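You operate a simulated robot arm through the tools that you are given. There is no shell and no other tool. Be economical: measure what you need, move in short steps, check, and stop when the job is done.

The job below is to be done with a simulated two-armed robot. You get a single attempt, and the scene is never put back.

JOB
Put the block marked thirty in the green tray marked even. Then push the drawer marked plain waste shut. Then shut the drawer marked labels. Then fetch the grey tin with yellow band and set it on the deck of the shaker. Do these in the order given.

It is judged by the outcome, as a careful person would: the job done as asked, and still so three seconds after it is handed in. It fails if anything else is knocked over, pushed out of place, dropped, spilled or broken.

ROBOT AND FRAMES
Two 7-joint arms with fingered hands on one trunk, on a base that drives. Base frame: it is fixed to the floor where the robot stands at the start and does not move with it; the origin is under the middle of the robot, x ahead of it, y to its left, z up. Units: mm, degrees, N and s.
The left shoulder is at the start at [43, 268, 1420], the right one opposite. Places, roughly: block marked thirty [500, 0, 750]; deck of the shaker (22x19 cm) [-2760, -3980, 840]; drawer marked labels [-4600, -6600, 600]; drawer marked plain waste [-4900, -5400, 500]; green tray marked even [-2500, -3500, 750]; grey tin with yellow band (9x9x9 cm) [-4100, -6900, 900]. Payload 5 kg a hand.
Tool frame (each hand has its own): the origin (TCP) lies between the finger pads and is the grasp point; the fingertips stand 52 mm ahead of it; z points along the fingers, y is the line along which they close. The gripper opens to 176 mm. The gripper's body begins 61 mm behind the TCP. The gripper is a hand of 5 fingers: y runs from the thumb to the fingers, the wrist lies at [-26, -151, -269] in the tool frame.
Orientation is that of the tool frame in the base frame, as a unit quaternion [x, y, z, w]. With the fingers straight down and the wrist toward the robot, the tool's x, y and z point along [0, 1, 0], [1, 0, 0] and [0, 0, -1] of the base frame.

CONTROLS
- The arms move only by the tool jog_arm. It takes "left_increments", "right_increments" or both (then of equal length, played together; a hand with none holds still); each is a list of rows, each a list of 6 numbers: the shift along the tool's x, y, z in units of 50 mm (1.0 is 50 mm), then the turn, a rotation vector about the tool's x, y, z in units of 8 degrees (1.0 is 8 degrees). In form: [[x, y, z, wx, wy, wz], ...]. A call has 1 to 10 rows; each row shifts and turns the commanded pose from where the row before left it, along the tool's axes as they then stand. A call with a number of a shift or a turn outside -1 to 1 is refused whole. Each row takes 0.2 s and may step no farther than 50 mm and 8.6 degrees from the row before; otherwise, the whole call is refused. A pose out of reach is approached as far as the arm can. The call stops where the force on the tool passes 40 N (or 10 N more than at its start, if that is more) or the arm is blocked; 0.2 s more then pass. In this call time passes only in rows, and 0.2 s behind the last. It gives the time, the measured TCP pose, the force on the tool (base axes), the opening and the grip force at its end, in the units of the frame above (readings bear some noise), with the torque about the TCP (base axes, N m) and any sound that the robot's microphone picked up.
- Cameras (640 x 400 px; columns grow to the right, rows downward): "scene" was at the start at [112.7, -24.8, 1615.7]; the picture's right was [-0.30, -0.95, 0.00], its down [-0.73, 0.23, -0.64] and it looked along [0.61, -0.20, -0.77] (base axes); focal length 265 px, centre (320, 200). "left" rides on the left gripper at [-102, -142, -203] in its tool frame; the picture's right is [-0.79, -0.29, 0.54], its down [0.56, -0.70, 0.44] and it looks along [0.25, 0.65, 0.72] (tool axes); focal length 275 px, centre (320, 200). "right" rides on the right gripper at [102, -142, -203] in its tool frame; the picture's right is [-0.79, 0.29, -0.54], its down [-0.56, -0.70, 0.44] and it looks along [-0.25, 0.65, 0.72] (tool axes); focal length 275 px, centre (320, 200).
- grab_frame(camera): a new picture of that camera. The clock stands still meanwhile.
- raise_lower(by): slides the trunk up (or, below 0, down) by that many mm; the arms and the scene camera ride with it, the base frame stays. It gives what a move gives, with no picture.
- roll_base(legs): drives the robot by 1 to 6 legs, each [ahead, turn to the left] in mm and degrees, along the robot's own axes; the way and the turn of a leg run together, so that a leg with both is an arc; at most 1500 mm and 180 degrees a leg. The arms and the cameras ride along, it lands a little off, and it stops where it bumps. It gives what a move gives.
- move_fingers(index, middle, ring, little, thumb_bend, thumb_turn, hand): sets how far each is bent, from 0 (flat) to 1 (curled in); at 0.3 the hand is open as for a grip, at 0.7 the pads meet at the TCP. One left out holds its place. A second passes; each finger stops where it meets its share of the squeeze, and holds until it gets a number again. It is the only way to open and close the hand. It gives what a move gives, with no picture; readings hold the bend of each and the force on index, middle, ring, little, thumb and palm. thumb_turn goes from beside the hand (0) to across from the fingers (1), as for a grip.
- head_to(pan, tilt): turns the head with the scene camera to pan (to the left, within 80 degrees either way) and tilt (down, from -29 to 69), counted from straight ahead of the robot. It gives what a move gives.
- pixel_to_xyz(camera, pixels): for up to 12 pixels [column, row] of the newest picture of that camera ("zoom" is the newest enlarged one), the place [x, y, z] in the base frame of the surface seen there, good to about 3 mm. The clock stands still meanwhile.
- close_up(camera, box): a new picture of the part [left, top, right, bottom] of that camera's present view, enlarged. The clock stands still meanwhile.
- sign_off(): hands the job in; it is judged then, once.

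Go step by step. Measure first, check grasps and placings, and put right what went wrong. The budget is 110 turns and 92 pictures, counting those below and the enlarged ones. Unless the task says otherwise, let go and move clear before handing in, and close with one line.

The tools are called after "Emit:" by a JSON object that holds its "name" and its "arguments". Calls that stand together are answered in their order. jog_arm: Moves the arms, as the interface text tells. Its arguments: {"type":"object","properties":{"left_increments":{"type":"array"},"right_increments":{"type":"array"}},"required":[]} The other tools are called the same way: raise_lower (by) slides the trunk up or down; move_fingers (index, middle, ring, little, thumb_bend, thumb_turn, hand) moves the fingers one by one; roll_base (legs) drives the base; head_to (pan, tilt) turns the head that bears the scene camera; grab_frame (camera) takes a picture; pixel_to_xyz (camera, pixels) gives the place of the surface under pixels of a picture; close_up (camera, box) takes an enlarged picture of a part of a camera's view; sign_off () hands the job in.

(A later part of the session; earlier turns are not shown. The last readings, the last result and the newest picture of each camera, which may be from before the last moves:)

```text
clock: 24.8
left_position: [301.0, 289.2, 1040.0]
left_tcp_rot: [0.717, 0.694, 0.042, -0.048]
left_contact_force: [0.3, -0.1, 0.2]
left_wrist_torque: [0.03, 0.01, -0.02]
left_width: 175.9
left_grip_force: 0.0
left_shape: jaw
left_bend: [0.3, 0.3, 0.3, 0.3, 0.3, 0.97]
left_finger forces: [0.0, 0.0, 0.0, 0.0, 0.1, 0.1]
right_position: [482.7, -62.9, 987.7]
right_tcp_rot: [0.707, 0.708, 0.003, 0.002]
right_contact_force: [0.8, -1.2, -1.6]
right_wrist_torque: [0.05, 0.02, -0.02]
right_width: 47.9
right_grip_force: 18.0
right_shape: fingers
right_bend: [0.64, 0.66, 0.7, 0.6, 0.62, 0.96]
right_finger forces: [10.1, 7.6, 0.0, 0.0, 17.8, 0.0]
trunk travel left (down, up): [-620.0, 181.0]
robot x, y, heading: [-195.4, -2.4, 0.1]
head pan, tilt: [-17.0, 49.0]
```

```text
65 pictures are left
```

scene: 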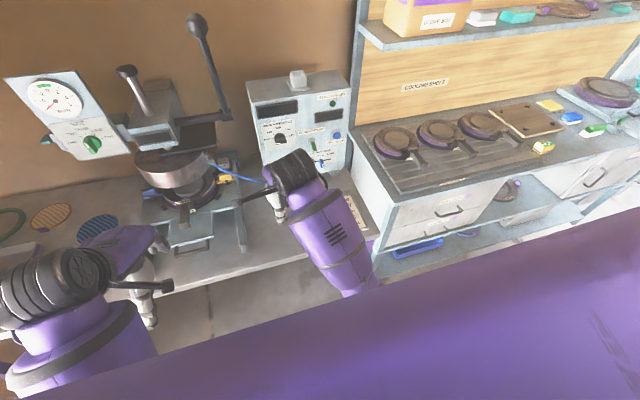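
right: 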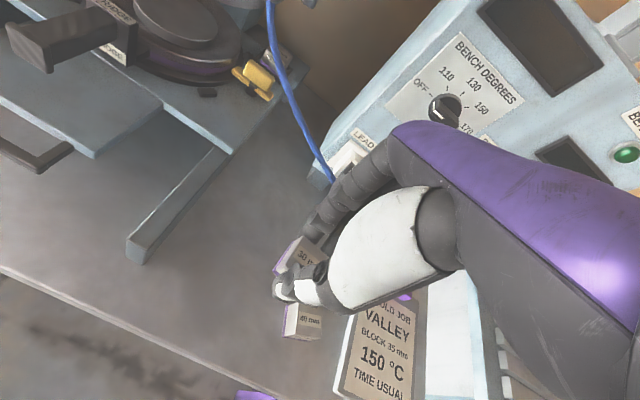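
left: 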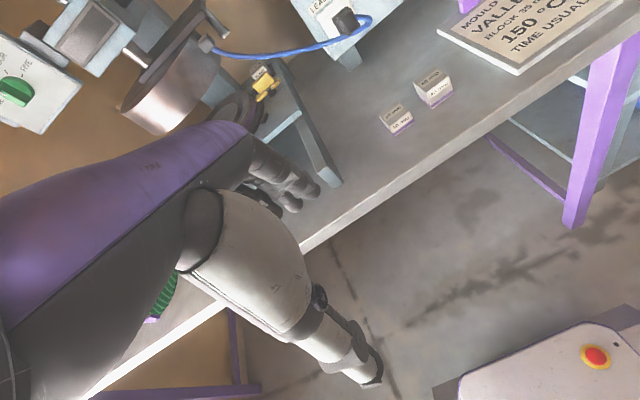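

The block is held clear (18 N) and the 40 mm block remains in place. I'll retract the right hand toward the body before driving, then turn the base right to see the room.

Emit:
{"name": "jog_arm", "arguments": {"right_increments": [[-0.3, -0.8, -0.2, 0, 0, 0], [-0.3, -0.8, -0.2, 0, 0, 0], [-0.3, -0.8, -0.2, 0, 0, 0], [-0.3, -0.8, -0.2, 0, 0, 0], [-0.3, -0.8, -0.2, 0, 0, 0], [0, 0, 0, 0, 0, 0]]}}

Emit:
{"name": "head_to", "arguments": {"pan": -80, "tilt": 20}}

Emit:
{"name": "grab_frame", "arguments": {"camera": "scene"}}

```text
clock: 26.2
left_position: [302.2, 289.0, 1039.9]
left_tcp_rot: [0.717, 0.694, 0.041, -0.048]
left_contact_force: [1.3, 0.7, 0.0]
left_wrist_torque: [-0.04, 0.19, -0.01]
left_width: 175.9
left_grip_force: 0.1
left_shape: jaw
left_bend: [0.3, 0.3, 0.3, 0.3, 0.3, 0.97]
left_finger forces: [0.0, 0.1, 0.0, 0.0, 0.1, 0.0]
right_position: [282.0, -137.2, 1037.4]
right_tcp_rot: [0.706, 0.708, 0.002, 0.002]
right_contact_force: [2.1, 0.9, -2.5]
right_wrist_torque: [-0.02, 0.14, 0.03]
right_width: 47.8
right_grip_force: 18.7
right_shape: fingers
right_bend: [0.64, 0.67, 0.7, 0.6, 0.62, 0.96]
right_finger forces: [10.2, 7.6, 0.0, 0.0, 17.8, 0.1]
trunk travel left (down, up): [-620.0, 181.0]
robot x, y, heading: [-198.1, 1.6, 0.0]
head pan, tilt: [-17.0, 49.0]
```

```text
clock: 27.5
left_position: [301.6, 288.0, 1040.3]
left_tcp_rot: [0.717, 0.695, 0.042, -0.048]
left_contact_force: [0.2, -0.3, -0.2]
left_wrist_torque: [0.02, 0.02, 0.02]
left_width: 175.9
left_grip_force: 0.1
left_shape: jaw
left_bend: [0.3, 0.3, 0.3, 0.3, 0.3, 0.97]
left_finger forces: [0.1, 0.1, 0.0, 0.1, 0.1, 0.1]
right_position: [281.0, -137.8, 1037.6]
right_tcp_rot: [0.706, 0.708, 0.004, 0.003]
right_contact_force: [-0.1, -0.1, -2.4]
right_wrist_torque: [-0.03, -0.01, -0.02]
right_width: 47.8
right_grip_force: 17.5
right_shape: fingers
right_bend: [0.64, 0.67, 0.7, 0.6, 0.62, 0.96]
right_finger forces: [10.2, 7.6, 0.1, 0.0, 17.8, 0.0]
trunk travel left (down, up): [-620.0, 181.0]
robot x, y, heading: [-193.1, -1.6, 0.1]
head pan, tilt: [-80.0, 20.0]
```

```text
64 pictures are left
```

scene: 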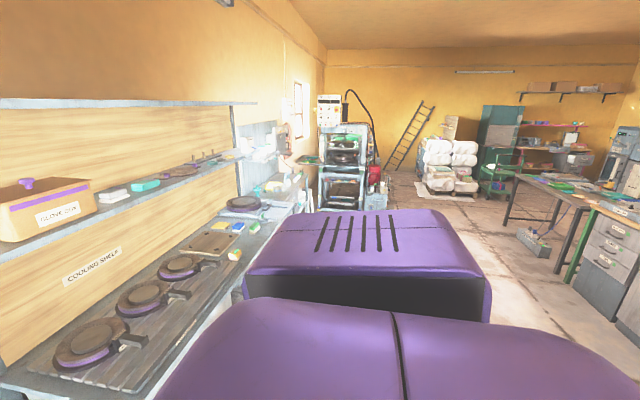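

I see the room now; let me measure some layout points.

Emit:
{"name": "pixel_to_xyz", "arguments": {"camera": "scene", "pixels": [[160, 395], [300, 190], [340, 205], [540, 245], [510, 215], [600, 290], [560, 185], [450, 190], [420, 200], [630, 210], [545, 330], [380, 205]]}}

Emit:
{"name": "roll_base", "arguments": {"legs": [[-100, 0], [0, -100]]}}

Emit:
{"name": "head_to", "arguments": {"pan": -30, "tilt": 20}}

Emit:
{"name": "grab_frame", "arguments": {"camera": "scene"}}

```text
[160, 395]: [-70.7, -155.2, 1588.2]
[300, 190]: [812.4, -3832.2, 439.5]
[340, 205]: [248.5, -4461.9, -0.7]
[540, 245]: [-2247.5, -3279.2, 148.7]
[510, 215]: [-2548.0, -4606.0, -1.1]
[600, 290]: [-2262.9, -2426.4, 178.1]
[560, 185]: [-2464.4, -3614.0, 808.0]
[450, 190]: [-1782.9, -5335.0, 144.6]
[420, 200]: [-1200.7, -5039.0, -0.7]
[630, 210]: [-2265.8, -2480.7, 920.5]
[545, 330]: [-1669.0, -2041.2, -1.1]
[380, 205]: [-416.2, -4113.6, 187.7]
```

```text
clock: 35.3
left_position: [-92.7, -546.5, 1049.4]
left_tcp_rot: [0.993, -0.093, 0.066, 0.004]
left_contact_force: [-0.5, 0.1, 0.0]
left_wrist_torque: [0.01, -0.01, 0.02]
left_width: 176.1
left_grip_force: 0.0
left_shape: jaw
left_bend: [0.3, 0.3, 0.3, 0.3, 0.3, 0.98]
left_finger forces: [0.0, 0.0, 0.1, 0.0, 0.0, 0.0]
right_position: [-511.0, -448.7, 1037.8]
right_tcp_rot: [0.997, -0.081, 0.001, 0.005]
right_contact_force: [-0.3, -0.6, -1.7]
right_wrist_torque: [-0.01, 0.02, 0.0]
right_width: 47.8
right_grip_force: 17.1
right_shape: fingers
right_bend: [0.64, 0.67, 0.7, 0.6, 0.62, 0.96]
right_finger forces: [9.9, 7.2, 0.1, 0.0, 17.1, 0.0]
trunk travel left (down, up): [-620.0, 181.0]
robot x, y, heading: [-289.5, 0.5, -99.4]
head pan, tilt: [-80.0, 20.0]
```

```text
clock: 36.5
left_position: [-94.6, -534.7, 1042.0]
left_tcp_rot: [0.993, -0.097, 0.069, -0.005]
left_contact_force: [-0.1, 0.5, -0.5]
left_wrist_torque: [0.06, 0.03, -0.01]
left_width: 175.9
left_grip_force: 0.0
left_shape: jaw
left_bend: [0.3, 0.3, 0.3, 0.3, 0.3, 0.98]
left_finger forces: [0.1, 0.0, 0.0, 0.0, 0.0, 0.0]
right_position: [-509.1, -435.9, 1043.7]
right_tcp_rot: [0.997, -0.081, 0.0, 0.01]
right_contact_force: [-0.1, -0.6, -2.8]
right_wrist_torque: [0.03, 0.05, 0.03]
right_width: 47.7
right_grip_force: 17.6
right_shape: fingers
right_bend: [0.64, 0.67, 0.7, 0.6, 0.63, 0.96]
right_finger forces: [10.3, 7.3, 0.1, 0.1, 17.6, 0.1]
trunk travel left (down, up): [-620.0, 181.0]
robot x, y, heading: [-288.2, 1.6, -99.6]
head pan, tilt: [-30.0, 20.0]
```

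```text
63 pictures are left
```

scene: 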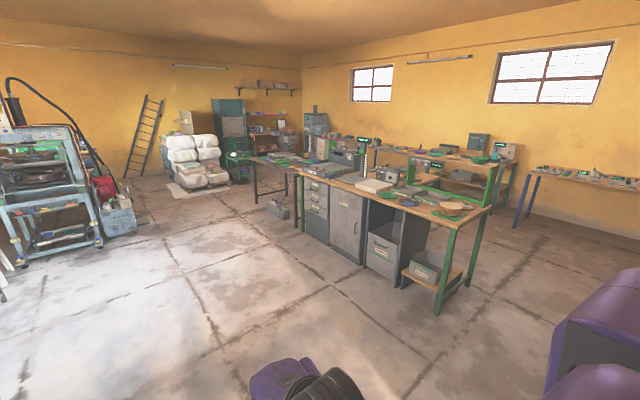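

The room is clear in front. I'll measure bench front corners and the floor box before driving.

Emit:
{"name": "pixel_to_xyz", "arguments": {"camera": "scene", "pixels": [[437, 313], [300, 230], [256, 200], [277, 213], [245, 160], [290, 165], [300, 170], [230, 180], [400, 285], [275, 157], [310, 240], [130, 235]]}}

Emit:
{"name": "close_up", "arguments": {"camera": "scene", "box": [220, 120, 400, 232]}}

```text
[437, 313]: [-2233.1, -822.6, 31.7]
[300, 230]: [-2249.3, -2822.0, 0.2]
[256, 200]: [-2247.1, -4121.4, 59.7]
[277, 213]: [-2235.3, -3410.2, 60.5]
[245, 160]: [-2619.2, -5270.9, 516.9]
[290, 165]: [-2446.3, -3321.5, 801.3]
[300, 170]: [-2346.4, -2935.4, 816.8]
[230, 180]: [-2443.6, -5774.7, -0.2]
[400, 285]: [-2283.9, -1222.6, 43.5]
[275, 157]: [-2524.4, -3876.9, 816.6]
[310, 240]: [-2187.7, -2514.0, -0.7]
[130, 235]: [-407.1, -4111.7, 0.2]
```

```text
3.56 times, centred on (310, 176) of scene
```

zoom: 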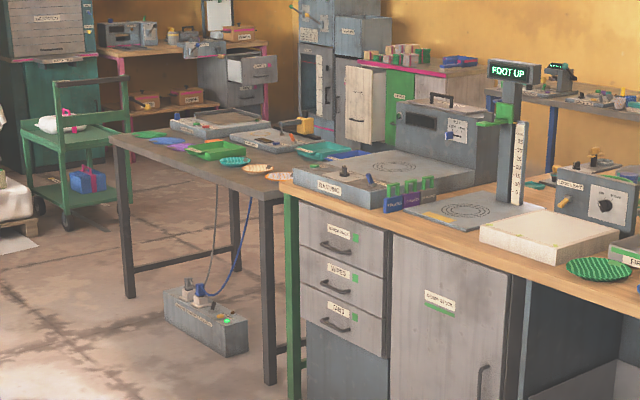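

Bench front lies at x≈−2250; the path to (−1500,−3450) is clear. I'll drive there and turn to face −x.

Emit:
{"name": "roll_base", "arguments": {"legs": [[0, -9.7], [1500, 0], [1500, 0], [640, 0], [0, -70.7]]}}

Emit:
{"name": "head_to", "arguments": {"pan": 0, "tilt": 35}}

Emit:
{"name": "grab_frame", "arguments": {"camera": "scene"}}

```text
clock: 66.3
left_position: [-1906.7, -3751.9, 1052.8]
left_tcp_rot: [0.711, -0.7, 0.055, 0.043]
left_contact_force: [0.1, 0.3, 0.8]
left_wrist_torque: [0.0, -0.02, 0.0]
left_width: 175.8
left_grip_force: 0.0
left_shape: jaw
left_bend: [0.3, 0.3, 0.3, 0.3, 0.3, 0.98]
left_finger forces: [0.1, 0.0, 0.0, 0.0, 0.1, 0.1]
right_position: [-1883.2, -3325.7, 1044.5]
right_tcp_rot: [0.719, -0.695, -0.007, 0.008]
right_contact_force: [-0.3, -0.2, -1.7]
right_wrist_torque: [0.02, 0.01, 0.01]
right_width: 47.1
right_grip_force: 17.2
right_shape: fingers
right_bend: [0.64, 0.67, 0.7, 0.6, 0.63, 0.96]
right_finger forces: [10.1, 6.8, 0.0, 0.0, 17.1, 0.0]
trunk travel left (down, up): [-620.0, 181.0]
robot x, y, heading: [-1412.7, -3463.5, -178.2]
head pan, tilt: [-30.0, 20.0]
```

```text
clock: 67.2
left_position: [-1893.7, -3747.0, 1046.6]
left_tcp_rot: [0.708, -0.702, 0.062, 0.04]
left_contact_force: [1.0, 1.1, 1.4]
left_wrist_torque: [-0.07, 0.11, -0.02]
left_width: 175.7
left_grip_force: 0.2
left_shape: jaw
left_bend: [0.3, 0.3, 0.3, 0.3, 0.3, 0.98]
left_finger forces: [0.1, 0.1, 0.0, 0.0, 0.1, 0.1]
right_position: [-1869.0, -3327.8, 1040.8]
right_tcp_rot: [0.721, -0.693, -0.008, 0.002]
right_contact_force: [1.2, 0.5, -0.5]
right_wrist_torque: [-0.03, 0.14, -0.01]
right_width: 47.8
right_grip_force: 17.4
right_shape: fingers
right_bend: [0.64, 0.67, 0.7, 0.6, 0.63, 0.96]
right_finger forces: [10.3, 7.0, 0.1, 0.1, 17.5, 0.1]
trunk travel left (down, up): [-620.0, 181.0]
robot x, y, heading: [-1412.5, -3460.8, -178.2]
head pan, tilt: [0.0, 35.0]
```

```text
61 pictures are left
```

scene: 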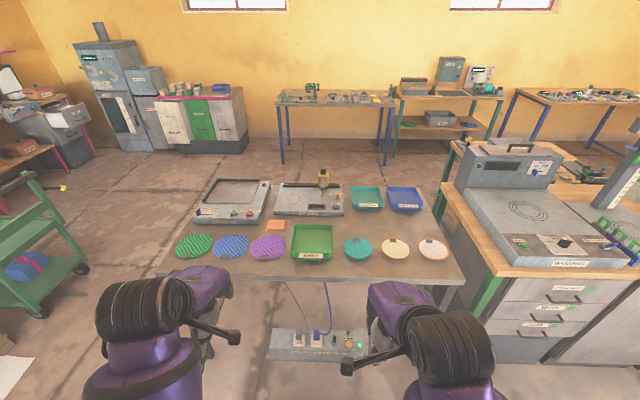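

The table is ahead, with a green tray at (312,242) and two machines behind. I'll enlarge to read labels and measure.

Emit:
{"name": "close_up", "arguments": {"camera": "scene", "box": [165, 165, 453, 345]}}

Emit:
{"name": "pixel_to_xyz", "arguments": {"camera": "scene", "pixels": [[293, 226], [331, 226], [330, 258], [290, 258], [312, 242], [275, 240], [312, 258], [275, 224], [250, 240], [358, 247], [310, 275], [366, 198]]}}

```text
2.22 times, centred on (309, 255) of scene
```

zoom: 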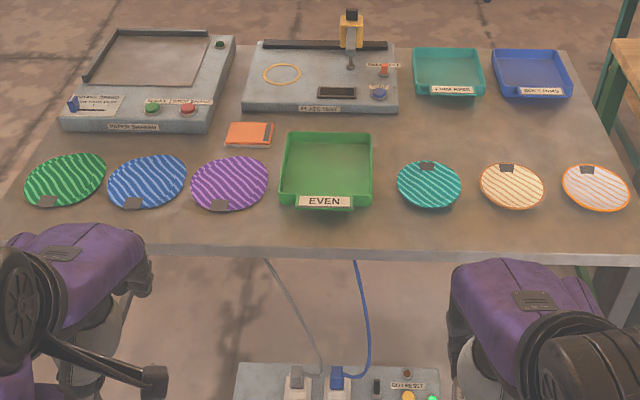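

```text
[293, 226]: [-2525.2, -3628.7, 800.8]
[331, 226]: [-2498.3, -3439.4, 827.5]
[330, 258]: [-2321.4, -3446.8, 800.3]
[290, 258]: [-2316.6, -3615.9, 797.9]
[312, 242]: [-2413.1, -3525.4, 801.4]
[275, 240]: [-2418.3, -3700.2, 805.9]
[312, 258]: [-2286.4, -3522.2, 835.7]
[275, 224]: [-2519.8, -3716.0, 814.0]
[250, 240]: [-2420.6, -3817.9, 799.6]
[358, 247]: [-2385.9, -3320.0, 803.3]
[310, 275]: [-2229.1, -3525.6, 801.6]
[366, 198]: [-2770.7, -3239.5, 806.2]
```

The EVEN tray interior spans x −2320…−2500, y −3615…−3440, floor z≈800. I'll drive 250 mm closer, squaring the heading.

Emit:
{"name": "roll_base", "arguments": {"legs": [[250, -1.8]]}}

Emit:
{"name": "grab_frame", "arguments": {"camera": "scene"}}

```text
clock: 69.5
left_position: [-2152.0, -3734.7, 1045.9]
left_tcp_rot: [-0.696, 0.714, -0.062, -0.04]
left_contact_force: [-0.9, 0.0, -0.7]
left_wrist_torque: [-0.01, -0.14, -0.04]
left_width: 175.8
left_grip_force: 0.1
left_shape: jaw
left_bend: [0.3, 0.3, 0.3, 0.3, 0.3, 0.98]
left_finger forces: [0.0, 0.0, 0.1, 0.1, 0.0, 0.0]
right_position: [-2114.5, -3316.9, 1039.1]
right_tcp_rot: [0.709, -0.705, -0.008, 0.001]
right_contact_force: [-0.3, 0.4, -1.3]
right_wrist_torque: [0.02, -0.13, 0.02]
right_width: 47.1
right_grip_force: 17.6
right_shape: fingers
right_bend: [0.64, 0.67, 0.7, 0.6, 0.63, 0.96]
right_finger forces: [10.4, 7.1, 0.0, 0.1, 17.5, 0.0]
trunk travel left (down, up): [-620.0, 181.0]
robot x, y, heading: [-1658.5, -3469.4, 179.6]
head pan, tilt: [0.0, 35.0]
```

```text
59 pictures are left
```

scene: 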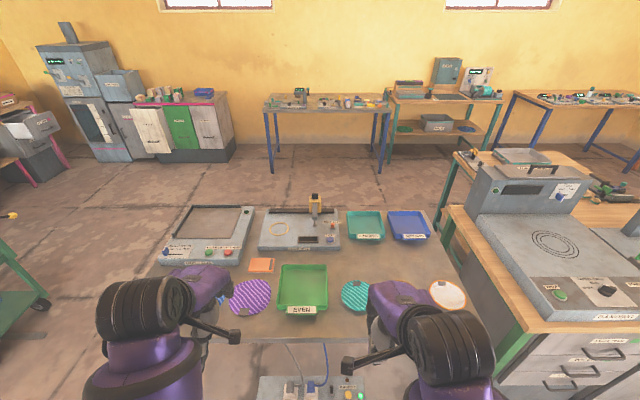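

Moving the right hand over the tray at safe height.

Emit:
{"name": "jog_arm", "arguments": {"right_increments": [[0.3, 0.8, 0, 0, 0, 0], [0.3, 0.8, 0, 0, 0, 0], [0.55, 0.75, 0, 0, 0, 0], [0.6, 0.72, 0.2, 0, 0, 0], [0.6, 0.72, 0.2, 0, 0, 0], [0.6, 0.72, 0.2, 0, 0, 0], [0.6, 0.72, 0.2, 0, 0, 0], [0.6, 0.69, 0.2, 0, 0, 0], [0, 0, 0, 0, 0, 0]]}}

Emit:
{"name": "grab_frame", "arguments": {"camera": "right"}}

```text
clock: 71.7
left_position: [-2128.5, -3724.8, 1028.3]
left_tcp_rot: [-0.686, 0.722, -0.081, -0.03]
left_contact_force: [1.6, 1.6, 1.3]
left_wrist_torque: [-0.15, 0.19, -0.03]
left_width: 175.9
left_grip_force: 0.0
left_shape: jaw
left_bend: [0.3, 0.3, 0.3, 0.3, 0.3, 0.97]
left_finger forces: [0.0, 0.0, 0.0, 0.0, 0.0, 0.0]
right_position: [-2392.2, -3484.8, 995.8]
right_tcp_rot: [-0.7, 0.713, 0.04, 0.006]
right_contact_force: [0.5, 2.3, -1.3]
right_wrist_torque: [-0.22, 0.16, -0.01]
right_width: 47.2
right_grip_force: 16.7
right_shape: fingers
right_bend: [0.64, 0.67, 0.7, 0.6, 0.63, 0.96]
right_finger forces: [10.4, 6.9, 0.0, 0.0, 17.6, 0.1]
trunk travel left (down, up): [-620.0, 181.0]
robot x, y, heading: [-1657.4, -3469.7, 179.7]
head pan, tilt: [0.0, 35.0]
stopped in row 9 (right hand): the arm was blocked; the commanded pose is now the measured one
```

```text
58 pictures are left
```

right: 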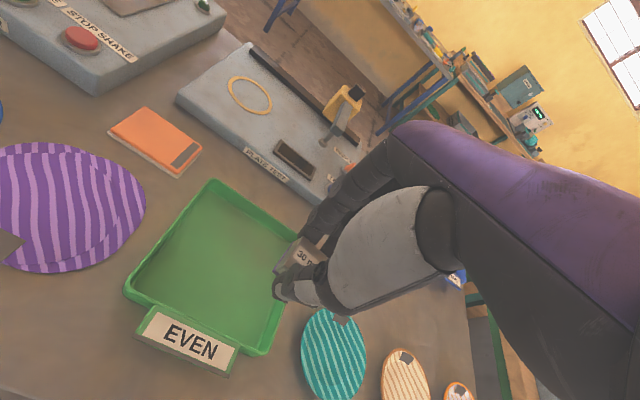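

Blocked again when the hand crosses the midline, so each hand should stay on its own side. I'll shift it 40 mm right with the tilt removed, then turn the base left ~6° to bring it over the tray.

Emit:
{"name": "jog_arm", "arguments": {"right_increments": [[-0.8, 0, 0, 0.34, 0.47, 0], [0, 0, 0, 0, 0, 0], [0, 0, 0, 0, 0, 0]]}}

Emit:
{"name": "roll_base", "arguments": {"legs": [[0, 6.5]]}}

Emit:
{"name": "jog_arm", "arguments": {"right_increments": [[0, 0, 0, 0, 0, 0], [0, 0, 0, 0, 0, 0]]}}

Emit:
{"name": "grab_frame", "arguments": {"camera": "right"}}

```text
clock: 72.5
left_position: [-2130.6, -3723.3, 1028.5]
left_tcp_rot: [-0.686, 0.722, -0.082, -0.03]
left_contact_force: [0.8, 1.7, -0.1]
left_wrist_torque: [-0.18, -0.04, 0.0]
left_width: 175.9
left_grip_force: 0.1
left_shape: jaw
left_bend: [0.3, 0.3, 0.3, 0.3, 0.3, 0.97]
left_finger forces: [0.1, 0.0, 0.1, 0.0, 0.0, 0.1]
right_position: [-2391.4, -3443.1, 991.2]
right_tcp_rot: [-0.703, 0.712, -0.001, 0.002]
right_contact_force: [-0.8, 0.9, -1.2]
right_wrist_torque: [-0.21, -0.05, 0.03]
right_width: 47.3
right_grip_force: 17.7
right_shape: fingers
right_bend: [0.64, 0.67, 0.7, 0.6, 0.63, 0.96]
right_finger forces: [10.6, 7.1, 0.1, 0.1, 17.6, 0.1]
trunk travel left (down, up): [-620.0, 181.0]
robot x, y, heading: [-1659.5, -3468.0, 179.5]
head pan, tilt: [0.0, 35.0]
```

```text
clock: 73.6
left_position: [-2095.6, -3778.8, 1027.0]
left_tcp_rot: [0.726, -0.682, 0.084, 0.025]
left_contact_force: [-0.6, -0.8, 2.2]
left_wrist_torque: [0.04, 0.03, -0.04]
left_width: 176.1
left_grip_force: 0.0
left_shape: jaw
left_bend: [0.3, 0.3, 0.3, 0.3, 0.3, 0.98]
left_finger forces: [0.0, 0.1, 0.0, 0.1, 0.0, 0.1]
right_position: [-2388.0, -3529.0, 995.2]
right_tcp_rot: [0.741, -0.671, 0.0, -0.002]
right_contact_force: [1.5, -0.7, -0.4]
right_wrist_torque: [0.06, 0.17, -0.07]
right_width: 47.5
right_grip_force: 17.1
right_shape: fingers
right_bend: [0.64, 0.67, 0.7, 0.6, 0.63, 0.96]
right_finger forces: [10.4, 6.9, 0.1, 0.0, 17.4, 0.1]
trunk travel left (down, up): [-620.0, 181.0]
robot x, y, heading: [-1657.6, -3468.2, -173.5]
head pan, tilt: [0.0, 35.0]
```

```text
clock: 74.2
left_position: [-2084.9, -3770.2, 1019.0]
left_tcp_rot: [0.722, -0.685, 0.093, 0.02]
left_contact_force: [0.1, 0.8, 0.0]
left_wrist_torque: [-0.13, 0.08, -0.01]
left_width: 176.0
left_grip_force: 0.0
left_shape: jaw
left_bend: [0.3, 0.3, 0.3, 0.3, 0.3, 0.97]
left_finger forces: [0.0, 0.0, 0.0, 0.0, 0.0, 0.1]
right_position: [-2377.7, -3522.5, 1003.0]
right_tcp_rot: [0.741, -0.672, -0.006, 0.003]
right_contact_force: [1.3, 0.2, -2.0]
right_wrist_torque: [-0.08, 0.08, -0.02]
right_width: 47.2
right_grip_force: 17.6
right_shape: fingers
right_bend: [0.64, 0.67, 0.7, 0.6, 0.63, 0.96]
right_finger forces: [10.4, 7.1, 0.0, 0.1, 17.7, 0.1]
trunk travel left (down, up): [-620.0, 181.0]
robot x, y, heading: [-1660.1, -3465.4, -173.7]
head pan, tilt: [0.0, 35.0]
```

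```text
57 pictures are left
```

right: 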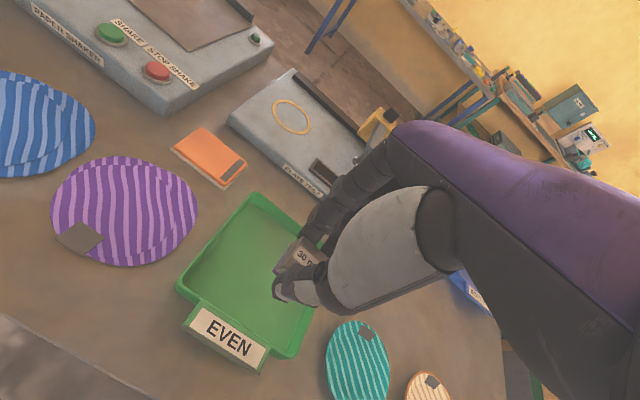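

The block hangs over the tray. I'll centre it (+33 mm forward) and descend to z≈890.

Emit:
{"name": "jog_arm", "arguments": {"right_increments": [[0.09, 0.65, 0.3, 0, 0, 0], [0, 0, 0.65, 0, 0, 0], [0, 0, 0.65, 0, 0, 0], [0, 0, 0.65, 0, 0, 0], [0, 0, 0, 0, 0, 0], [0, 0, 0, 0, 0, 0]]}}

Emit:
{"name": "grab_frame", "arguments": {"camera": "right"}}

```text
clock: 75.6
left_position: [-2084.0, -3770.7, 1017.1]
left_tcp_rot: [0.722, -0.685, 0.093, 0.02]
left_contact_force: [-0.1, 0.4, 0.7]
left_wrist_torque: [-0.02, 0.03, 0.0]
left_width: 176.0
left_grip_force: 0.2
left_shape: jaw
left_bend: [0.3, 0.3, 0.3, 0.3, 0.3, 0.97]
left_finger forces: [0.1, 0.1, 0.1, 0.1, 0.0, 0.0]
right_position: [-2417.8, -3522.7, 891.8]
right_tcp_rot: [0.74, -0.673, -0.013, 0.001]
right_contact_force: [0.7, 0.3, -1.9]
right_wrist_torque: [-0.02, 0.04, 0.02]
right_width: 47.4
right_grip_force: 17.2
right_shape: fingers
right_bend: [0.64, 0.67, 0.7, 0.6, 0.63, 0.96]
right_finger forces: [10.3, 6.9, 0.1, 0.0, 17.5, 0.0]
trunk travel left (down, up): [-620.0, 181.0]
robot x, y, heading: [-1660.7, -3462.6, -173.6]
head pan, tilt: [0.0, 35.0]
```

```text
56 pictures are left
```

right: 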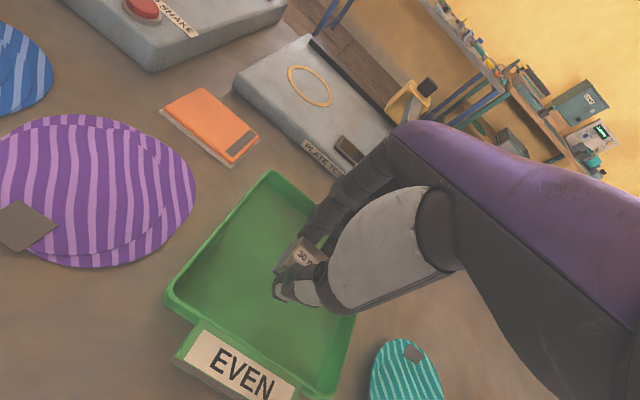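

Centred over the tray. Descending the last ~23 mm until light contact.

Emit:
{"name": "jog_arm", "arguments": {"right_increments": [[0, -0.1, 0.25, 0, 0, 0], [0, 0, 0.16, 0, 0, 0], [0, 0, 0, 0, 0, 0]]}}

Emit:
{"name": "pixel_to_xyz", "arguments": {"camera": "right", "pixels": [[215, 260], [300, 257]]}}

```text
clock: 76.4
left_position: [-2086.3, -3771.6, 1017.2]
left_tcp_rot: [0.722, -0.685, 0.093, 0.02]
left_contact_force: [-0.5, 0.0, -0.1]
left_wrist_torque: [-0.01, 0.02, -0.03]
left_width: 175.8
left_grip_force: 0.1
left_shape: jaw
left_bend: [0.3, 0.3, 0.3, 0.3, 0.3, 0.97]
left_finger forces: [0.0, 0.1, 0.0, 0.0, 0.0, 0.0]
right_position: [-2417.8, -3516.3, 873.2]
right_tcp_rot: [0.739, -0.674, -0.017, 0.003]
right_contact_force: [-0.4, 0.4, -1.5]
right_wrist_torque: [0.02, 0.05, 0.02]
right_width: 47.4
right_grip_force: 17.5
right_shape: fingers
right_bend: [0.64, 0.67, 0.7, 0.6, 0.63, 0.96]
right_finger forces: [10.3, 6.9, 0.0, 0.0, 17.4, 0.0]
trunk travel left (down, up): [-620.0, 181.0]
robot x, y, heading: [-1662.5, -3464.3, -173.5]
head pan, tilt: [0.0, 35.0]
```

```text
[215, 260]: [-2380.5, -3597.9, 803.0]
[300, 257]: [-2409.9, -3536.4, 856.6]
```

Floor is z 803 and the block's bottom ≈808. Down 5 mm more, then open to 0.55.

Emit:
{"name": "jog_arm", "arguments": {"right_increments": [[0, 0, 0.1, 0, 0, 0], [0, 0, 0, 0, 0, 0]]}}

Emit:
{"name": "move_fingers", "arguments": {"hand": "right", "index": 0.57, "middle": 0.57, "ring": 0.57, "little": 0.57, "thumb_bend": 0.56}}

Emit:
{"name": "jog_arm", "arguments": {"right_increments": [[0, 0, -0.3, 0, 0, 0], [0, 0, -0.6, 0, 0, 0], [0, 0, -0.8, 0, 0, 0], [0, 0, -0.8, 0, 0, 0], [0, 0, -0.8, 0, 0, 0], [0, 0, 0, 0, 0, 0]]}}

Emit:
{"name": "grab_frame", "arguments": {"camera": "right"}}

```text
clock: 77.0
left_position: [-2085.1, -3772.0, 1017.4]
left_tcp_rot: [0.723, -0.685, 0.093, 0.019]
left_contact_force: [-0.4, -0.4, -0.3]
left_wrist_torque: [-0.03, -0.03, -0.01]
left_width: 176.0
left_grip_force: 0.0
left_shape: jaw
left_bend: [0.3, 0.3, 0.3, 0.3, 0.3, 0.97]
left_finger forces: [0.0, 0.1, 0.0, 0.0, 0.0, 0.0]
right_position: [-2417.8, -3516.8, 866.9]
right_tcp_rot: [0.74, -0.672, -0.019, 0.002]
right_contact_force: [-5.0, 2.6, 17.2]
right_wrist_torque: [-0.1, -0.16, -0.01]
right_width: 47.0
right_grip_force: 20.8
right_shape: fingers
right_bend: [0.63, 0.66, 0.7, 0.6, 0.64, 0.96]
right_finger forces: [13.9, 9.4, 0.1, 0.0, 18.6, 0.0]
trunk travel left (down, up): [-620.0, 181.0]
robot x, y, heading: [-1659.3, -3464.2, -173.4]
head pan, tilt: [0.0, 35.0]
```

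```text
clock: 78.0
left_position: [-2084.5, -3770.9, 1019.1]
left_tcp_rot: [0.722, -0.685, 0.092, 0.02]
left_contact_force: [-0.8, -0.5, 0.7]
left_wrist_torque: [-0.01, -0.01, 0.0]
left_width: 176.0
left_grip_force: 0.0
left_shape: jaw
left_bend: [0.3, 0.3, 0.3, 0.3, 0.3, 0.97]
left_finger forces: [0.0, 0.0, 0.0, 0.0, 0.1, 0.0]
right_position: [-2414.0, -3515.7, 864.6]
right_tcp_rot: [0.74, -0.673, -0.018, -0.001]
right_contact_force: [-3.0, -1.3, 29.0]
right_wrist_torque: [-0.25, -1.26, -0.05]
right_width: 68.8
right_grip_force: 15.0
right_shape: fingers
right_bend: [0.56, 0.56, 0.56, 0.56, 0.58, 0.98]
right_finger forces: [0.0, 0.0, 0.0, 0.1, 29.2, 0.0]
trunk travel left (down, up): [-620.0, 181.0]
robot x, y, heading: [-1659.0, -3467.6, -173.7]
head pan, tilt: [0.0, 35.0]
```

```text
clock: 79.6
left_position: [-2072.1, -3764.0, 1008.6]
left_tcp_rot: [0.717, -0.689, 0.102, 0.014]
left_contact_force: [2.1, 2.9, 3.0]
left_wrist_torque: [-0.26, 0.31, -0.01]
left_width: 175.9
left_grip_force: 0.0
left_shape: jaw
left_bend: [0.3, 0.3, 0.3, 0.3, 0.3, 0.97]
left_finger forces: [0.0, 0.0, 0.0, 0.0, 0.1, 0.0]
right_position: [-2404.6, -3494.8, 1031.4]
right_tcp_rot: [0.734, -0.679, -0.032, -0.004]
right_contact_force: [2.2, 3.1, 0.3]
right_wrist_torque: [-0.4, 0.24, 0.01]
right_width: 72.9
right_grip_force: 0.1
right_shape: fingers
right_bend: [0.56, 0.56, 0.56, 0.56, 0.56, 0.98]
right_finger forces: [0.1, 0.0, 0.1, 0.1, 0.0, 0.1]
trunk travel left (down, up): [-620.0, 181.0]
robot x, y, heading: [-1658.1, -3468.0, -173.5]
head pan, tilt: [0.0, 35.0]
stopped in row 6 (right hand): the arm was blocked; the commanded pose is now the measured one
```

```text
55 pictures are left
```

right: 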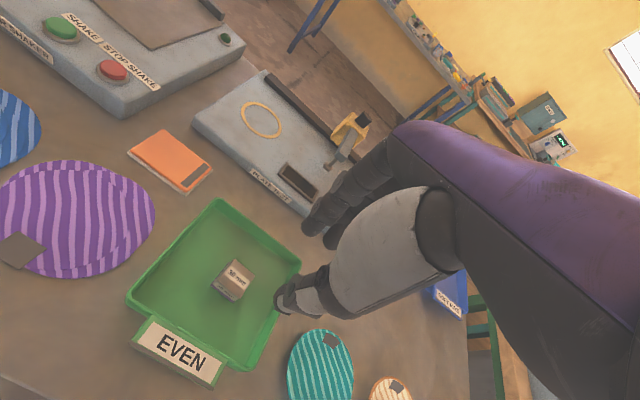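

The 30 mm block sits in the EVEN tray and the hand is clear. Now I'll spread both hands outward to their own sides (and straighten the left, which is tilted ~12°).

Emit:
{"name": "jog_arm", "arguments": {"left_increments": [[0.5, 0, -0.3, 0, 0, 0], [0.6, 0, -0.3, 0, 0, 0], [0.6, 0, 0, -0.43, -0.6, 0], [0.6, 0, 0, -0.43, -0.6, 0], [0, 0, 0, 0, 0, 0]], "right_increments": [[-0.7, -0.2, -0.2, 0, 0, 0], [-0.7, -0.2, -0.2, 0, 0, 0], [-0.7, -0.5, 0, 0, 0, 0], [-0.7, -0.5, 0, 0, 0, 0], [0, 0, 0, 0, 0, 0]]}}

Emit:
{"name": "grab_frame", "arguments": {"camera": "scene"}}

```text
clock: 80.8
left_position: [-2118.3, -3826.8, 1005.2]
left_tcp_rot: [0.725, -0.688, -0.014, 0.01]
left_contact_force: [-1.5, -0.9, 0.5]
left_wrist_torque: [0.08, -0.11, 0.0]
left_width: 175.7
left_grip_force: 0.1
left_shape: jaw
left_bend: [0.3, 0.3, 0.3, 0.3, 0.3, 0.98]
left_finger forces: [0.1, 0.0, 0.1, 0.1, 0.0, 0.1]
left hand out of reach, approached as far as the arm can: row 1, 2, 3, 4
right_position: [-2345.1, -3361.9, 1050.5]
right_tcp_rot: [0.736, -0.676, -0.027, -0.006]
right_contact_force: [-0.3, -0.4, -0.7]
right_wrist_torque: [0.05, -0.1, -0.01]
right_width: 73.1
right_grip_force: 0.1
right_shape: fingers
right_bend: [0.56, 0.56, 0.56, 0.56, 0.56, 0.98]
right_finger forces: [0.0, 0.0, 0.1, 0.1, 0.0, 0.1]
trunk travel left (down, up): [-620.0, 181.0]
robot x, y, heading: [-1659.4, -3464.8, -173.6]
head pan, tilt: [0.0, 35.0]
```

```text
54 pictures are left
```

scene: 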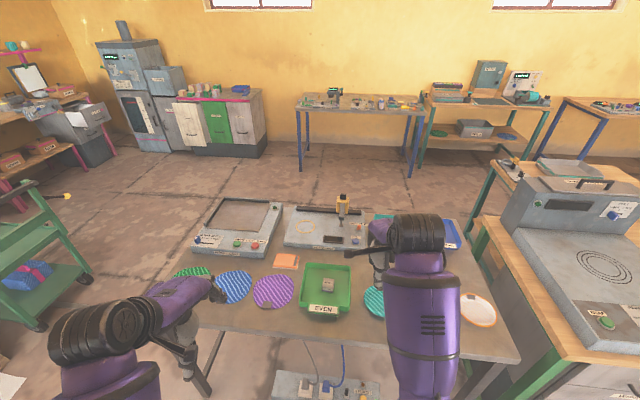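

Block confirmed in the tray at (327,285). Now locate the drawers: candidates at (195,125) and (85,112).

Emit:
{"name": "close_up", "arguments": {"camera": "scene", "box": [0, 30, 280, 205]}}

Emit:
{"name": "pixel_to_xyz", "arguments": {"camera": "scene", "pixels": [[193, 120], [222, 120], [248, 115], [135, 110], [90, 112], [60, 130], [190, 150], [230, 157], [110, 155], [40, 150], [75, 195], [45, 325]]}}

```text
2.29 times, centred on (140, 118) of scene
```

zoom: 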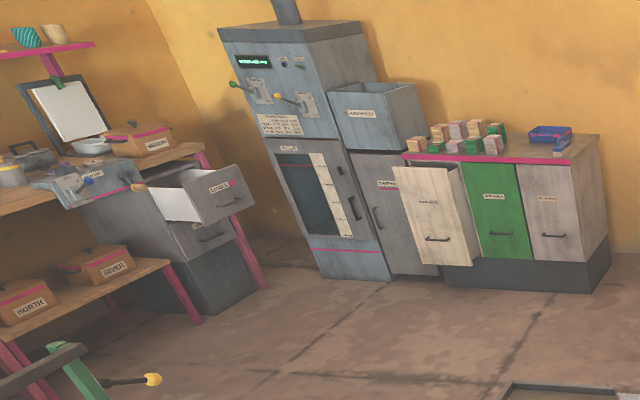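

```text
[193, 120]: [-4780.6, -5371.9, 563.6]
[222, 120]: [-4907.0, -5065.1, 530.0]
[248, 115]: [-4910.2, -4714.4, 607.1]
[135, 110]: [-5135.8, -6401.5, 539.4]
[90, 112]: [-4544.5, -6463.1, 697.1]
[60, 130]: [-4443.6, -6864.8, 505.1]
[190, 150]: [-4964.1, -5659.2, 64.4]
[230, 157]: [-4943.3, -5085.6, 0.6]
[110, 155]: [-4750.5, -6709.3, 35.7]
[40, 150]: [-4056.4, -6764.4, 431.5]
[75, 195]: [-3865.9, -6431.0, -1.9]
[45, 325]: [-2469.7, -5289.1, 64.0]
```

Plain waste is the white pull-out at y≈−5372, face x≈−4780 (closed faces ≈−4907). Labels is at about [−4545,−6463,697]. I need the trolley's and table's extents to plan a path.

Emit:
{"name": "head_to", "arguments": {"pan": 55, "tilt": 30}}

Emit:
{"name": "grab_frame", "arguments": {"camera": "scene"}}

```text
clock: 82.0
left_position: [-2118.1, -3827.0, 1004.7]
left_tcp_rot: [0.725, -0.689, -0.013, 0.009]
left_contact_force: [-0.7, 0.2, -0.7]
left_wrist_torque: [0.01, -0.05, 0.0]
left_width: 175.9
left_grip_force: 0.2
left_shape: jaw
left_bend: [0.3, 0.3, 0.3, 0.3, 0.3, 0.98]
left_finger forces: [0.1, 0.0, 0.0, 0.0, 0.0, 0.1]
right_position: [-2343.4, -3360.2, 1050.1]
right_tcp_rot: [0.736, -0.676, -0.025, -0.005]
right_contact_force: [0.6, 0.7, 0.8]
right_wrist_torque: [0.01, -0.03, 0.02]
right_width: 73.1
right_grip_force: 0.0
right_shape: fingers
right_bend: [0.56, 0.56, 0.56, 0.56, 0.56, 0.98]
right_finger forces: [0.0, 0.0, 0.0, 0.1, 0.1, 0.1]
trunk travel left (down, up): [-620.0, 181.0]
robot x, y, heading: [-1658.9, -3466.4, -173.5]
head pan, tilt: [55.0, 30.0]
```

```text
52 pictures are left
```

scene: 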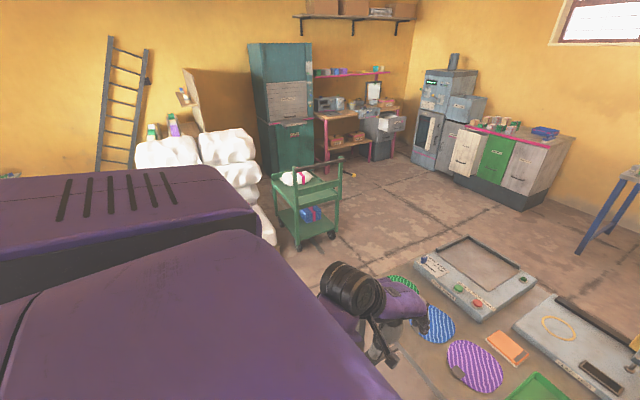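

Emit:
{"name": "pixel_to_xyz", "arguments": {"camera": "scene", "pixels": [[298, 247], [332, 235], [342, 165], [280, 205], [270, 240], [345, 180], [420, 260], [390, 280], [465, 237], [350, 225], [400, 165], [440, 200]]}}

Emit:
{"name": "close_up", "arguments": {"camera": "scene", "box": [240, 40, 560, 240]}}

```text
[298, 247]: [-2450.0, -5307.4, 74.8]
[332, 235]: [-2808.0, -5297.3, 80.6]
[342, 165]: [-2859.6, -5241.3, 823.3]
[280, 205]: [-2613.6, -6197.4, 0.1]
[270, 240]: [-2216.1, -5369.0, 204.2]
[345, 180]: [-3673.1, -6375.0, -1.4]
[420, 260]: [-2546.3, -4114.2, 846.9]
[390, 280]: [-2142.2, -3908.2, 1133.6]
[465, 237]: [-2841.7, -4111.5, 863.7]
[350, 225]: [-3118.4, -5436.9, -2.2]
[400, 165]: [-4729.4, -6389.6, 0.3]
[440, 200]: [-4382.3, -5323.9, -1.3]
```

```text
2.00 times, centred on (400, 140) of scene
```

zoom: 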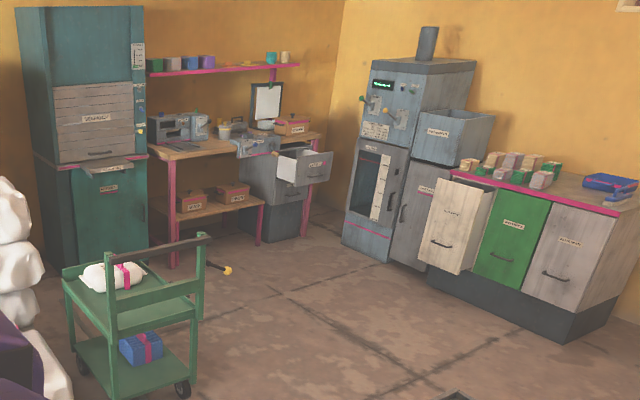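

The gap between table end (y≈−4120) and trolley (y≈−5240) is 1.1 m; I'll drive through along y≈−4680.

Emit:
{"name": "roll_base", "arguments": {"legs": [[-250, 0], [0, 79.4], [1245, 0], [0, -85.9]]}}

```text
clock: 103.4
left_position: [-1985.7, -4976.7, 1004.8]
left_tcp_rot: [-0.682, 0.731, 0.013, -0.009]
left_contact_force: [-0.8, 0.0, 0.5]
left_wrist_torque: [-0.01, 0.03, -0.02]
left_width: 176.0
left_grip_force: 0.0
left_shape: jaw
left_bend: [0.3, 0.3, 0.3, 0.3, 0.3, 0.98]
left_finger forces: [0.0, 0.0, 0.0, 0.1, 0.0, 0.0]
right_position: [-2154.1, -4484.4, 1051.3]
right_tcp_rot: [-0.694, 0.719, 0.025, 0.007]
right_contact_force: [-1.4, -0.2, -0.8]
right_wrist_torque: [0.02, 0.0, 0.01]
right_width: 73.4
right_grip_force: 0.1
right_shape: fingers
right_bend: [0.56, 0.56, 0.56, 0.56, 0.56, 0.98]
right_finger forces: [0.0, 0.1, 0.0, 0.0, 0.0, 0.1]
trunk travel left (down, up): [-620.0, 181.0]
robot x, y, heading: [-1483.1, -4678.8, 179.5]
head pan, tilt: [55.0, 30.0]
```

On track at (−1483,−4679), heading 179.5°. Driving through the gap, then toward the waste drawers.

Emit:
{"name": "roll_base", "arguments": {"legs": [[1500, 0.5], [600, 0], [0, 60], [920, 0], [0, -60]]}}

Emit:
{"name": "head_to", "arguments": {"pan": 0, "tilt": 45}}

Emit:
{"name": "grab_frame", "arguments": {"camera": "scene"}}

```text
clock: 131.9
left_position: [-4546.8, -5753.5, 1003.9]
left_tcp_rot: [-0.686, 0.727, 0.011, -0.005]
left_contact_force: [-0.2, -0.7, 0.4]
left_wrist_torque: [0.05, 0.02, -0.03]
left_width: 175.6
left_grip_force: 0.0
left_shape: jaw
left_bend: [0.3, 0.3, 0.3, 0.3, 0.3, 0.98]
left_finger forces: [0.1, 0.0, 0.0, 0.0, 0.0, 0.0]
right_position: [-4711.6, -5266.2, 1059.6]
right_tcp_rot: [-0.7, 0.713, 0.029, 0.002]
right_contact_force: [0.3, -0.6, -0.1]
right_wrist_torque: [0.04, 0.0, -0.01]
right_width: 73.3
right_grip_force: 0.0
right_shape: fingers
right_bend: [0.56, 0.56, 0.56, 0.56, 0.56, 0.98]
right_finger forces: [0.1, 0.0, 0.0, 0.1, 0.0, 0.0]
trunk travel left (down, up): [-620.0, 181.0]
robot x, y, heading: [-4056.7, -5453.7, -179.4]
head pan, tilt: [55.0, 30.0]
```

```text
clock: 133.2
left_position: [-4535.6, -5748.9, 996.7]
left_tcp_rot: [-0.685, 0.729, 0.006, 0.001]
left_contact_force: [-0.8, 0.4, -0.1]
left_wrist_torque: [0.06, -0.02, 0.0]
left_width: 176.1
left_grip_force: 0.0
left_shape: jaw
left_bend: [0.3, 0.3, 0.3, 0.3, 0.3, 0.98]
left_finger forces: [0.1, 0.1, 0.1, 0.0, 0.1, 0.1]
right_position: [-4697.0, -5266.4, 1068.6]
right_tcp_rot: [-0.7, 0.713, 0.034, -0.003]
right_contact_force: [-0.5, 0.1, 0.7]
right_wrist_torque: [0.05, -0.02, 0.0]
right_width: 73.1
right_grip_force: 0.1
right_shape: fingers
right_bend: [0.56, 0.56, 0.56, 0.56, 0.56, 0.98]
right_finger forces: [0.1, 0.0, 0.0, 0.1, 0.0, 0.0]
trunk travel left (down, up): [-620.0, 181.0]
robot x, y, heading: [-4051.5, -5454.6, -179.7]
head pan, tilt: [0.0, 45.0]
```

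```text
50 pictures are left
```

scene: 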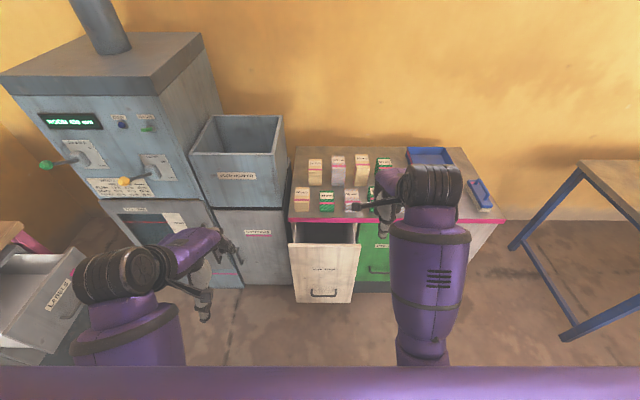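

The white pull-out is at (323,270), and the labels drawer at left (60,295). I'll read the label and measure the panel.

Emit:
{"name": "close_up", "arguments": {"camera": "scene", "box": [240, 140, 496, 300]}}

Emit:
{"name": "pixel_to_xyz", "arguments": {"camera": "scene", "pixels": [[292, 248], [354, 245], [323, 260], [323, 293], [300, 298], [345, 297], [375, 262], [325, 220], [330, 235], [200, 290], [355, 208], [300, 200]]}}

```text
2.50 times, centred on (368, 220) of scene
```

zoom: 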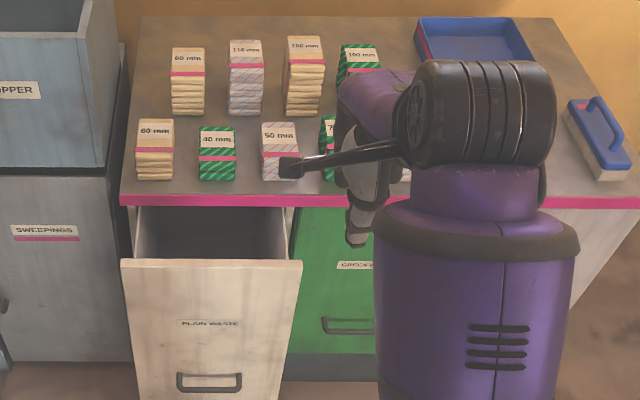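

```text
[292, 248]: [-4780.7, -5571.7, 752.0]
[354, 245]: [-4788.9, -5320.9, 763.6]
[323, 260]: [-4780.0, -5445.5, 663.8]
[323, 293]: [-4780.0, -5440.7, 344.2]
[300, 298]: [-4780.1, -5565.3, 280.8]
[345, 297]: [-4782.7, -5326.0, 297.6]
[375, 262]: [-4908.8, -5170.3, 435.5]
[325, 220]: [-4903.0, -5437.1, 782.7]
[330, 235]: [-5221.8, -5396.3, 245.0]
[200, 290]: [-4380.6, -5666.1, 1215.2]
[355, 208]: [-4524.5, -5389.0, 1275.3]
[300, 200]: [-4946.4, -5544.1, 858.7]
```

It's PLAIN WASTE: face x=−4780, y −5570…−5322, to be pushed ~127 mm. I'll shift the base back and 140 mm to −y so the right hand faces its centre, then lower the trunk.

Emit:
{"name": "roll_base", "arguments": {"legs": [[0, -25], [-345, 0], [0, 25]]}}

Emit:
{"name": "raise_lower", "arguments": {"by": -330}}

```text
clock: 139.8
left_position: [-4238.5, -5891.8, 1004.5]
left_tcp_rot: [-0.679, 0.734, 0.008, -0.002]
left_contact_force: [-0.9, -0.1, -0.9]
left_wrist_torque: [0.05, -0.02, -0.06]
left_width: 175.7
left_grip_force: 0.0
left_shape: jaw
left_bend: [0.3, 0.3, 0.3, 0.3, 0.3, 0.98]
left_finger forces: [0.0, 0.0, 0.0, 0.0, 0.0, 0.0]
right_position: [-4380.9, -5402.9, 1068.5]
right_tcp_rot: [-0.694, 0.719, 0.034, -0.003]
right_contact_force: [1.4, 0.1, 0.3]
right_wrist_torque: [-0.01, 0.02, -0.02]
right_width: 73.4
right_grip_force: 0.1
right_shape: fingers
right_bend: [0.56, 0.56, 0.56, 0.56, 0.56, 0.98]
right_finger forces: [0.0, 0.0, 0.0, 0.1, 0.0, 0.0]
trunk travel left (down, up): [-620.0, 181.0]
robot x, y, heading: [-3740.4, -5602.5, 179.5]
head pan, tilt: [0.0, 45.0]
```

```text
clock: 143.0
left_position: [-4192.7, -5891.1, 612.2]
left_tcp_rot: [-0.676, 0.734, -0.04, 0.051]
left_contact_force: [-0.2, -0.8, 0.1]
left_wrist_torque: [0.0, 0.0, -0.01]
left_width: 176.2
left_grip_force: 0.1
left_shape: jaw
left_bend: [0.3, 0.3, 0.3, 0.3, 0.3, 0.97]
left_finger forces: [0.0, 0.0, 0.0, 0.0, 0.0, 0.0]
right_position: [-4367.1, -5400.1, 746.9]
right_tcp_rot: [-0.693, 0.72, 0.041, -0.007]
right_contact_force: [0.1, -0.1, 0.3]
right_wrist_torque: [-0.01, 0.01, 0.01]
right_width: 72.8
right_grip_force: 0.0
right_shape: fingers
right_bend: [0.56, 0.56, 0.56, 0.56, 0.56, 0.97]
right_finger forces: [0.0, 0.0, 0.0, 0.0, 0.0, 0.0]
trunk travel left (down, up): [-290.0, 511.0]
robot x, y, heading: [-3739.3, -5602.3, 179.1]
head pan, tilt: [0.0, 45.0]
```

Now turn the right hand so the fingers point forward (−90° about tool x), in front of the robot in open space.

Emit:
{"name": "jog_arm", "arguments": {"right_increments": [[0, 0, 0, -1, 0, 0], [0, 0, 0, -1, 0, 0], [0, 0, 0, -1, 0, 0], [0, 0, 0, -1, 0, 0], [0, 0, 0, -1, 0, 0], [0, 0, 0, -1, 0, 0], [0, 0, 0, -1, 0, 0], [0, 0, 0, -1, 0, 0], [0, 0, 0, -1, 0, 0], [0, 0, 0, -1, 0, 0]]}}

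Emit:
{"name": "move_fingers", "arguments": {"hand": "right", "index": 1, "middle": 1, "ring": 1, "little": 1}}

Emit:
{"name": "grab_frame", "arguments": {"camera": "scene"}}

```text
clock: 145.2
left_position: [-4194.2, -5890.8, 610.8]
left_tcp_rot: [-0.677, 0.733, -0.04, 0.051]
left_contact_force: [-0.4, -1.2, 0.2]
left_wrist_torque: [0.05, 0.0, 0.01]
left_width: 175.6
left_grip_force: 0.1
left_shape: jaw
left_bend: [0.3, 0.3, 0.3, 0.3, 0.3, 0.97]
left_finger forces: [0.0, 0.0, 0.0, 0.0, 0.0, 0.0]
right_position: [-4354.7, -5405.5, 730.4]
right_tcp_rot: [0.545, -0.516, -0.489, 0.444]
right_contact_force: [0.4, -0.8, 0.6]
right_wrist_torque: [0.04, -0.08, -0.09]
right_width: 73.1
right_grip_force: 0.1
right_shape: fingers
right_bend: [0.56, 0.56, 0.56, 0.56, 0.56, 0.98]
right_finger forces: [0.0, 0.0, 0.1, 0.1, 0.2, 0.0]
trunk travel left (down, up): [-290.0, 511.0]
robot x, y, heading: [-3740.9, -5598.5, 179.4]
head pan, tilt: [0.0, 45.0]
```

```text
clock: 146.2
left_position: [-4193.0, -5890.8, 611.6]
left_tcp_rot: [-0.677, 0.734, -0.039, 0.051]
left_contact_force: [-0.3, 1.3, 0.1]
left_wrist_torque: [0.02, -0.01, 0.0]
left_width: 175.9
left_grip_force: 0.0
left_shape: jaw
left_bend: [0.3, 0.3, 0.3, 0.3, 0.3, 0.97]
left_finger forces: [0.1, 0.0, 0.1, 0.0, 0.0, 0.0]
right_position: [-4358.7, -5399.5, 734.1]
right_tcp_rot: [0.543, -0.515, -0.494, 0.442]
right_contact_force: [1.1, 0.1, 0.6]
right_wrist_torque: [-0.02, -0.02, 0.02]
right_width: 92.7
right_grip_force: 0.1
right_shape: fingers
right_bend: [0.97, 1.0, 1.0, 1.0, 0.56, 0.98]
right_finger forces: [0.0, 0.1, 0.1, 0.0, 0.1, 0.0]
trunk travel left (down, up): [-290.0, 511.0]
robot x, y, heading: [-3741.9, -5598.6, 179.6]
head pan, tilt: [0.0, 45.0]
```

```text
48 pictures are left
```

scene: 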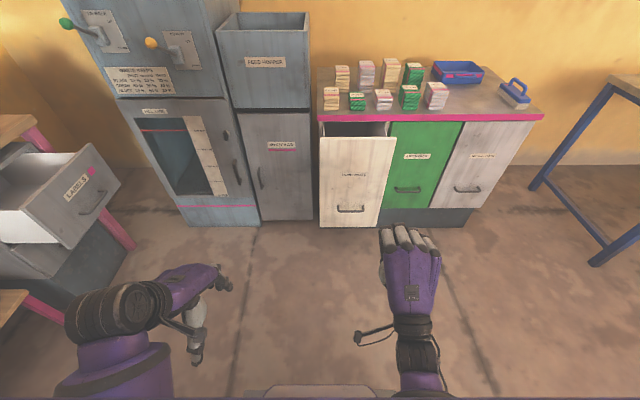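

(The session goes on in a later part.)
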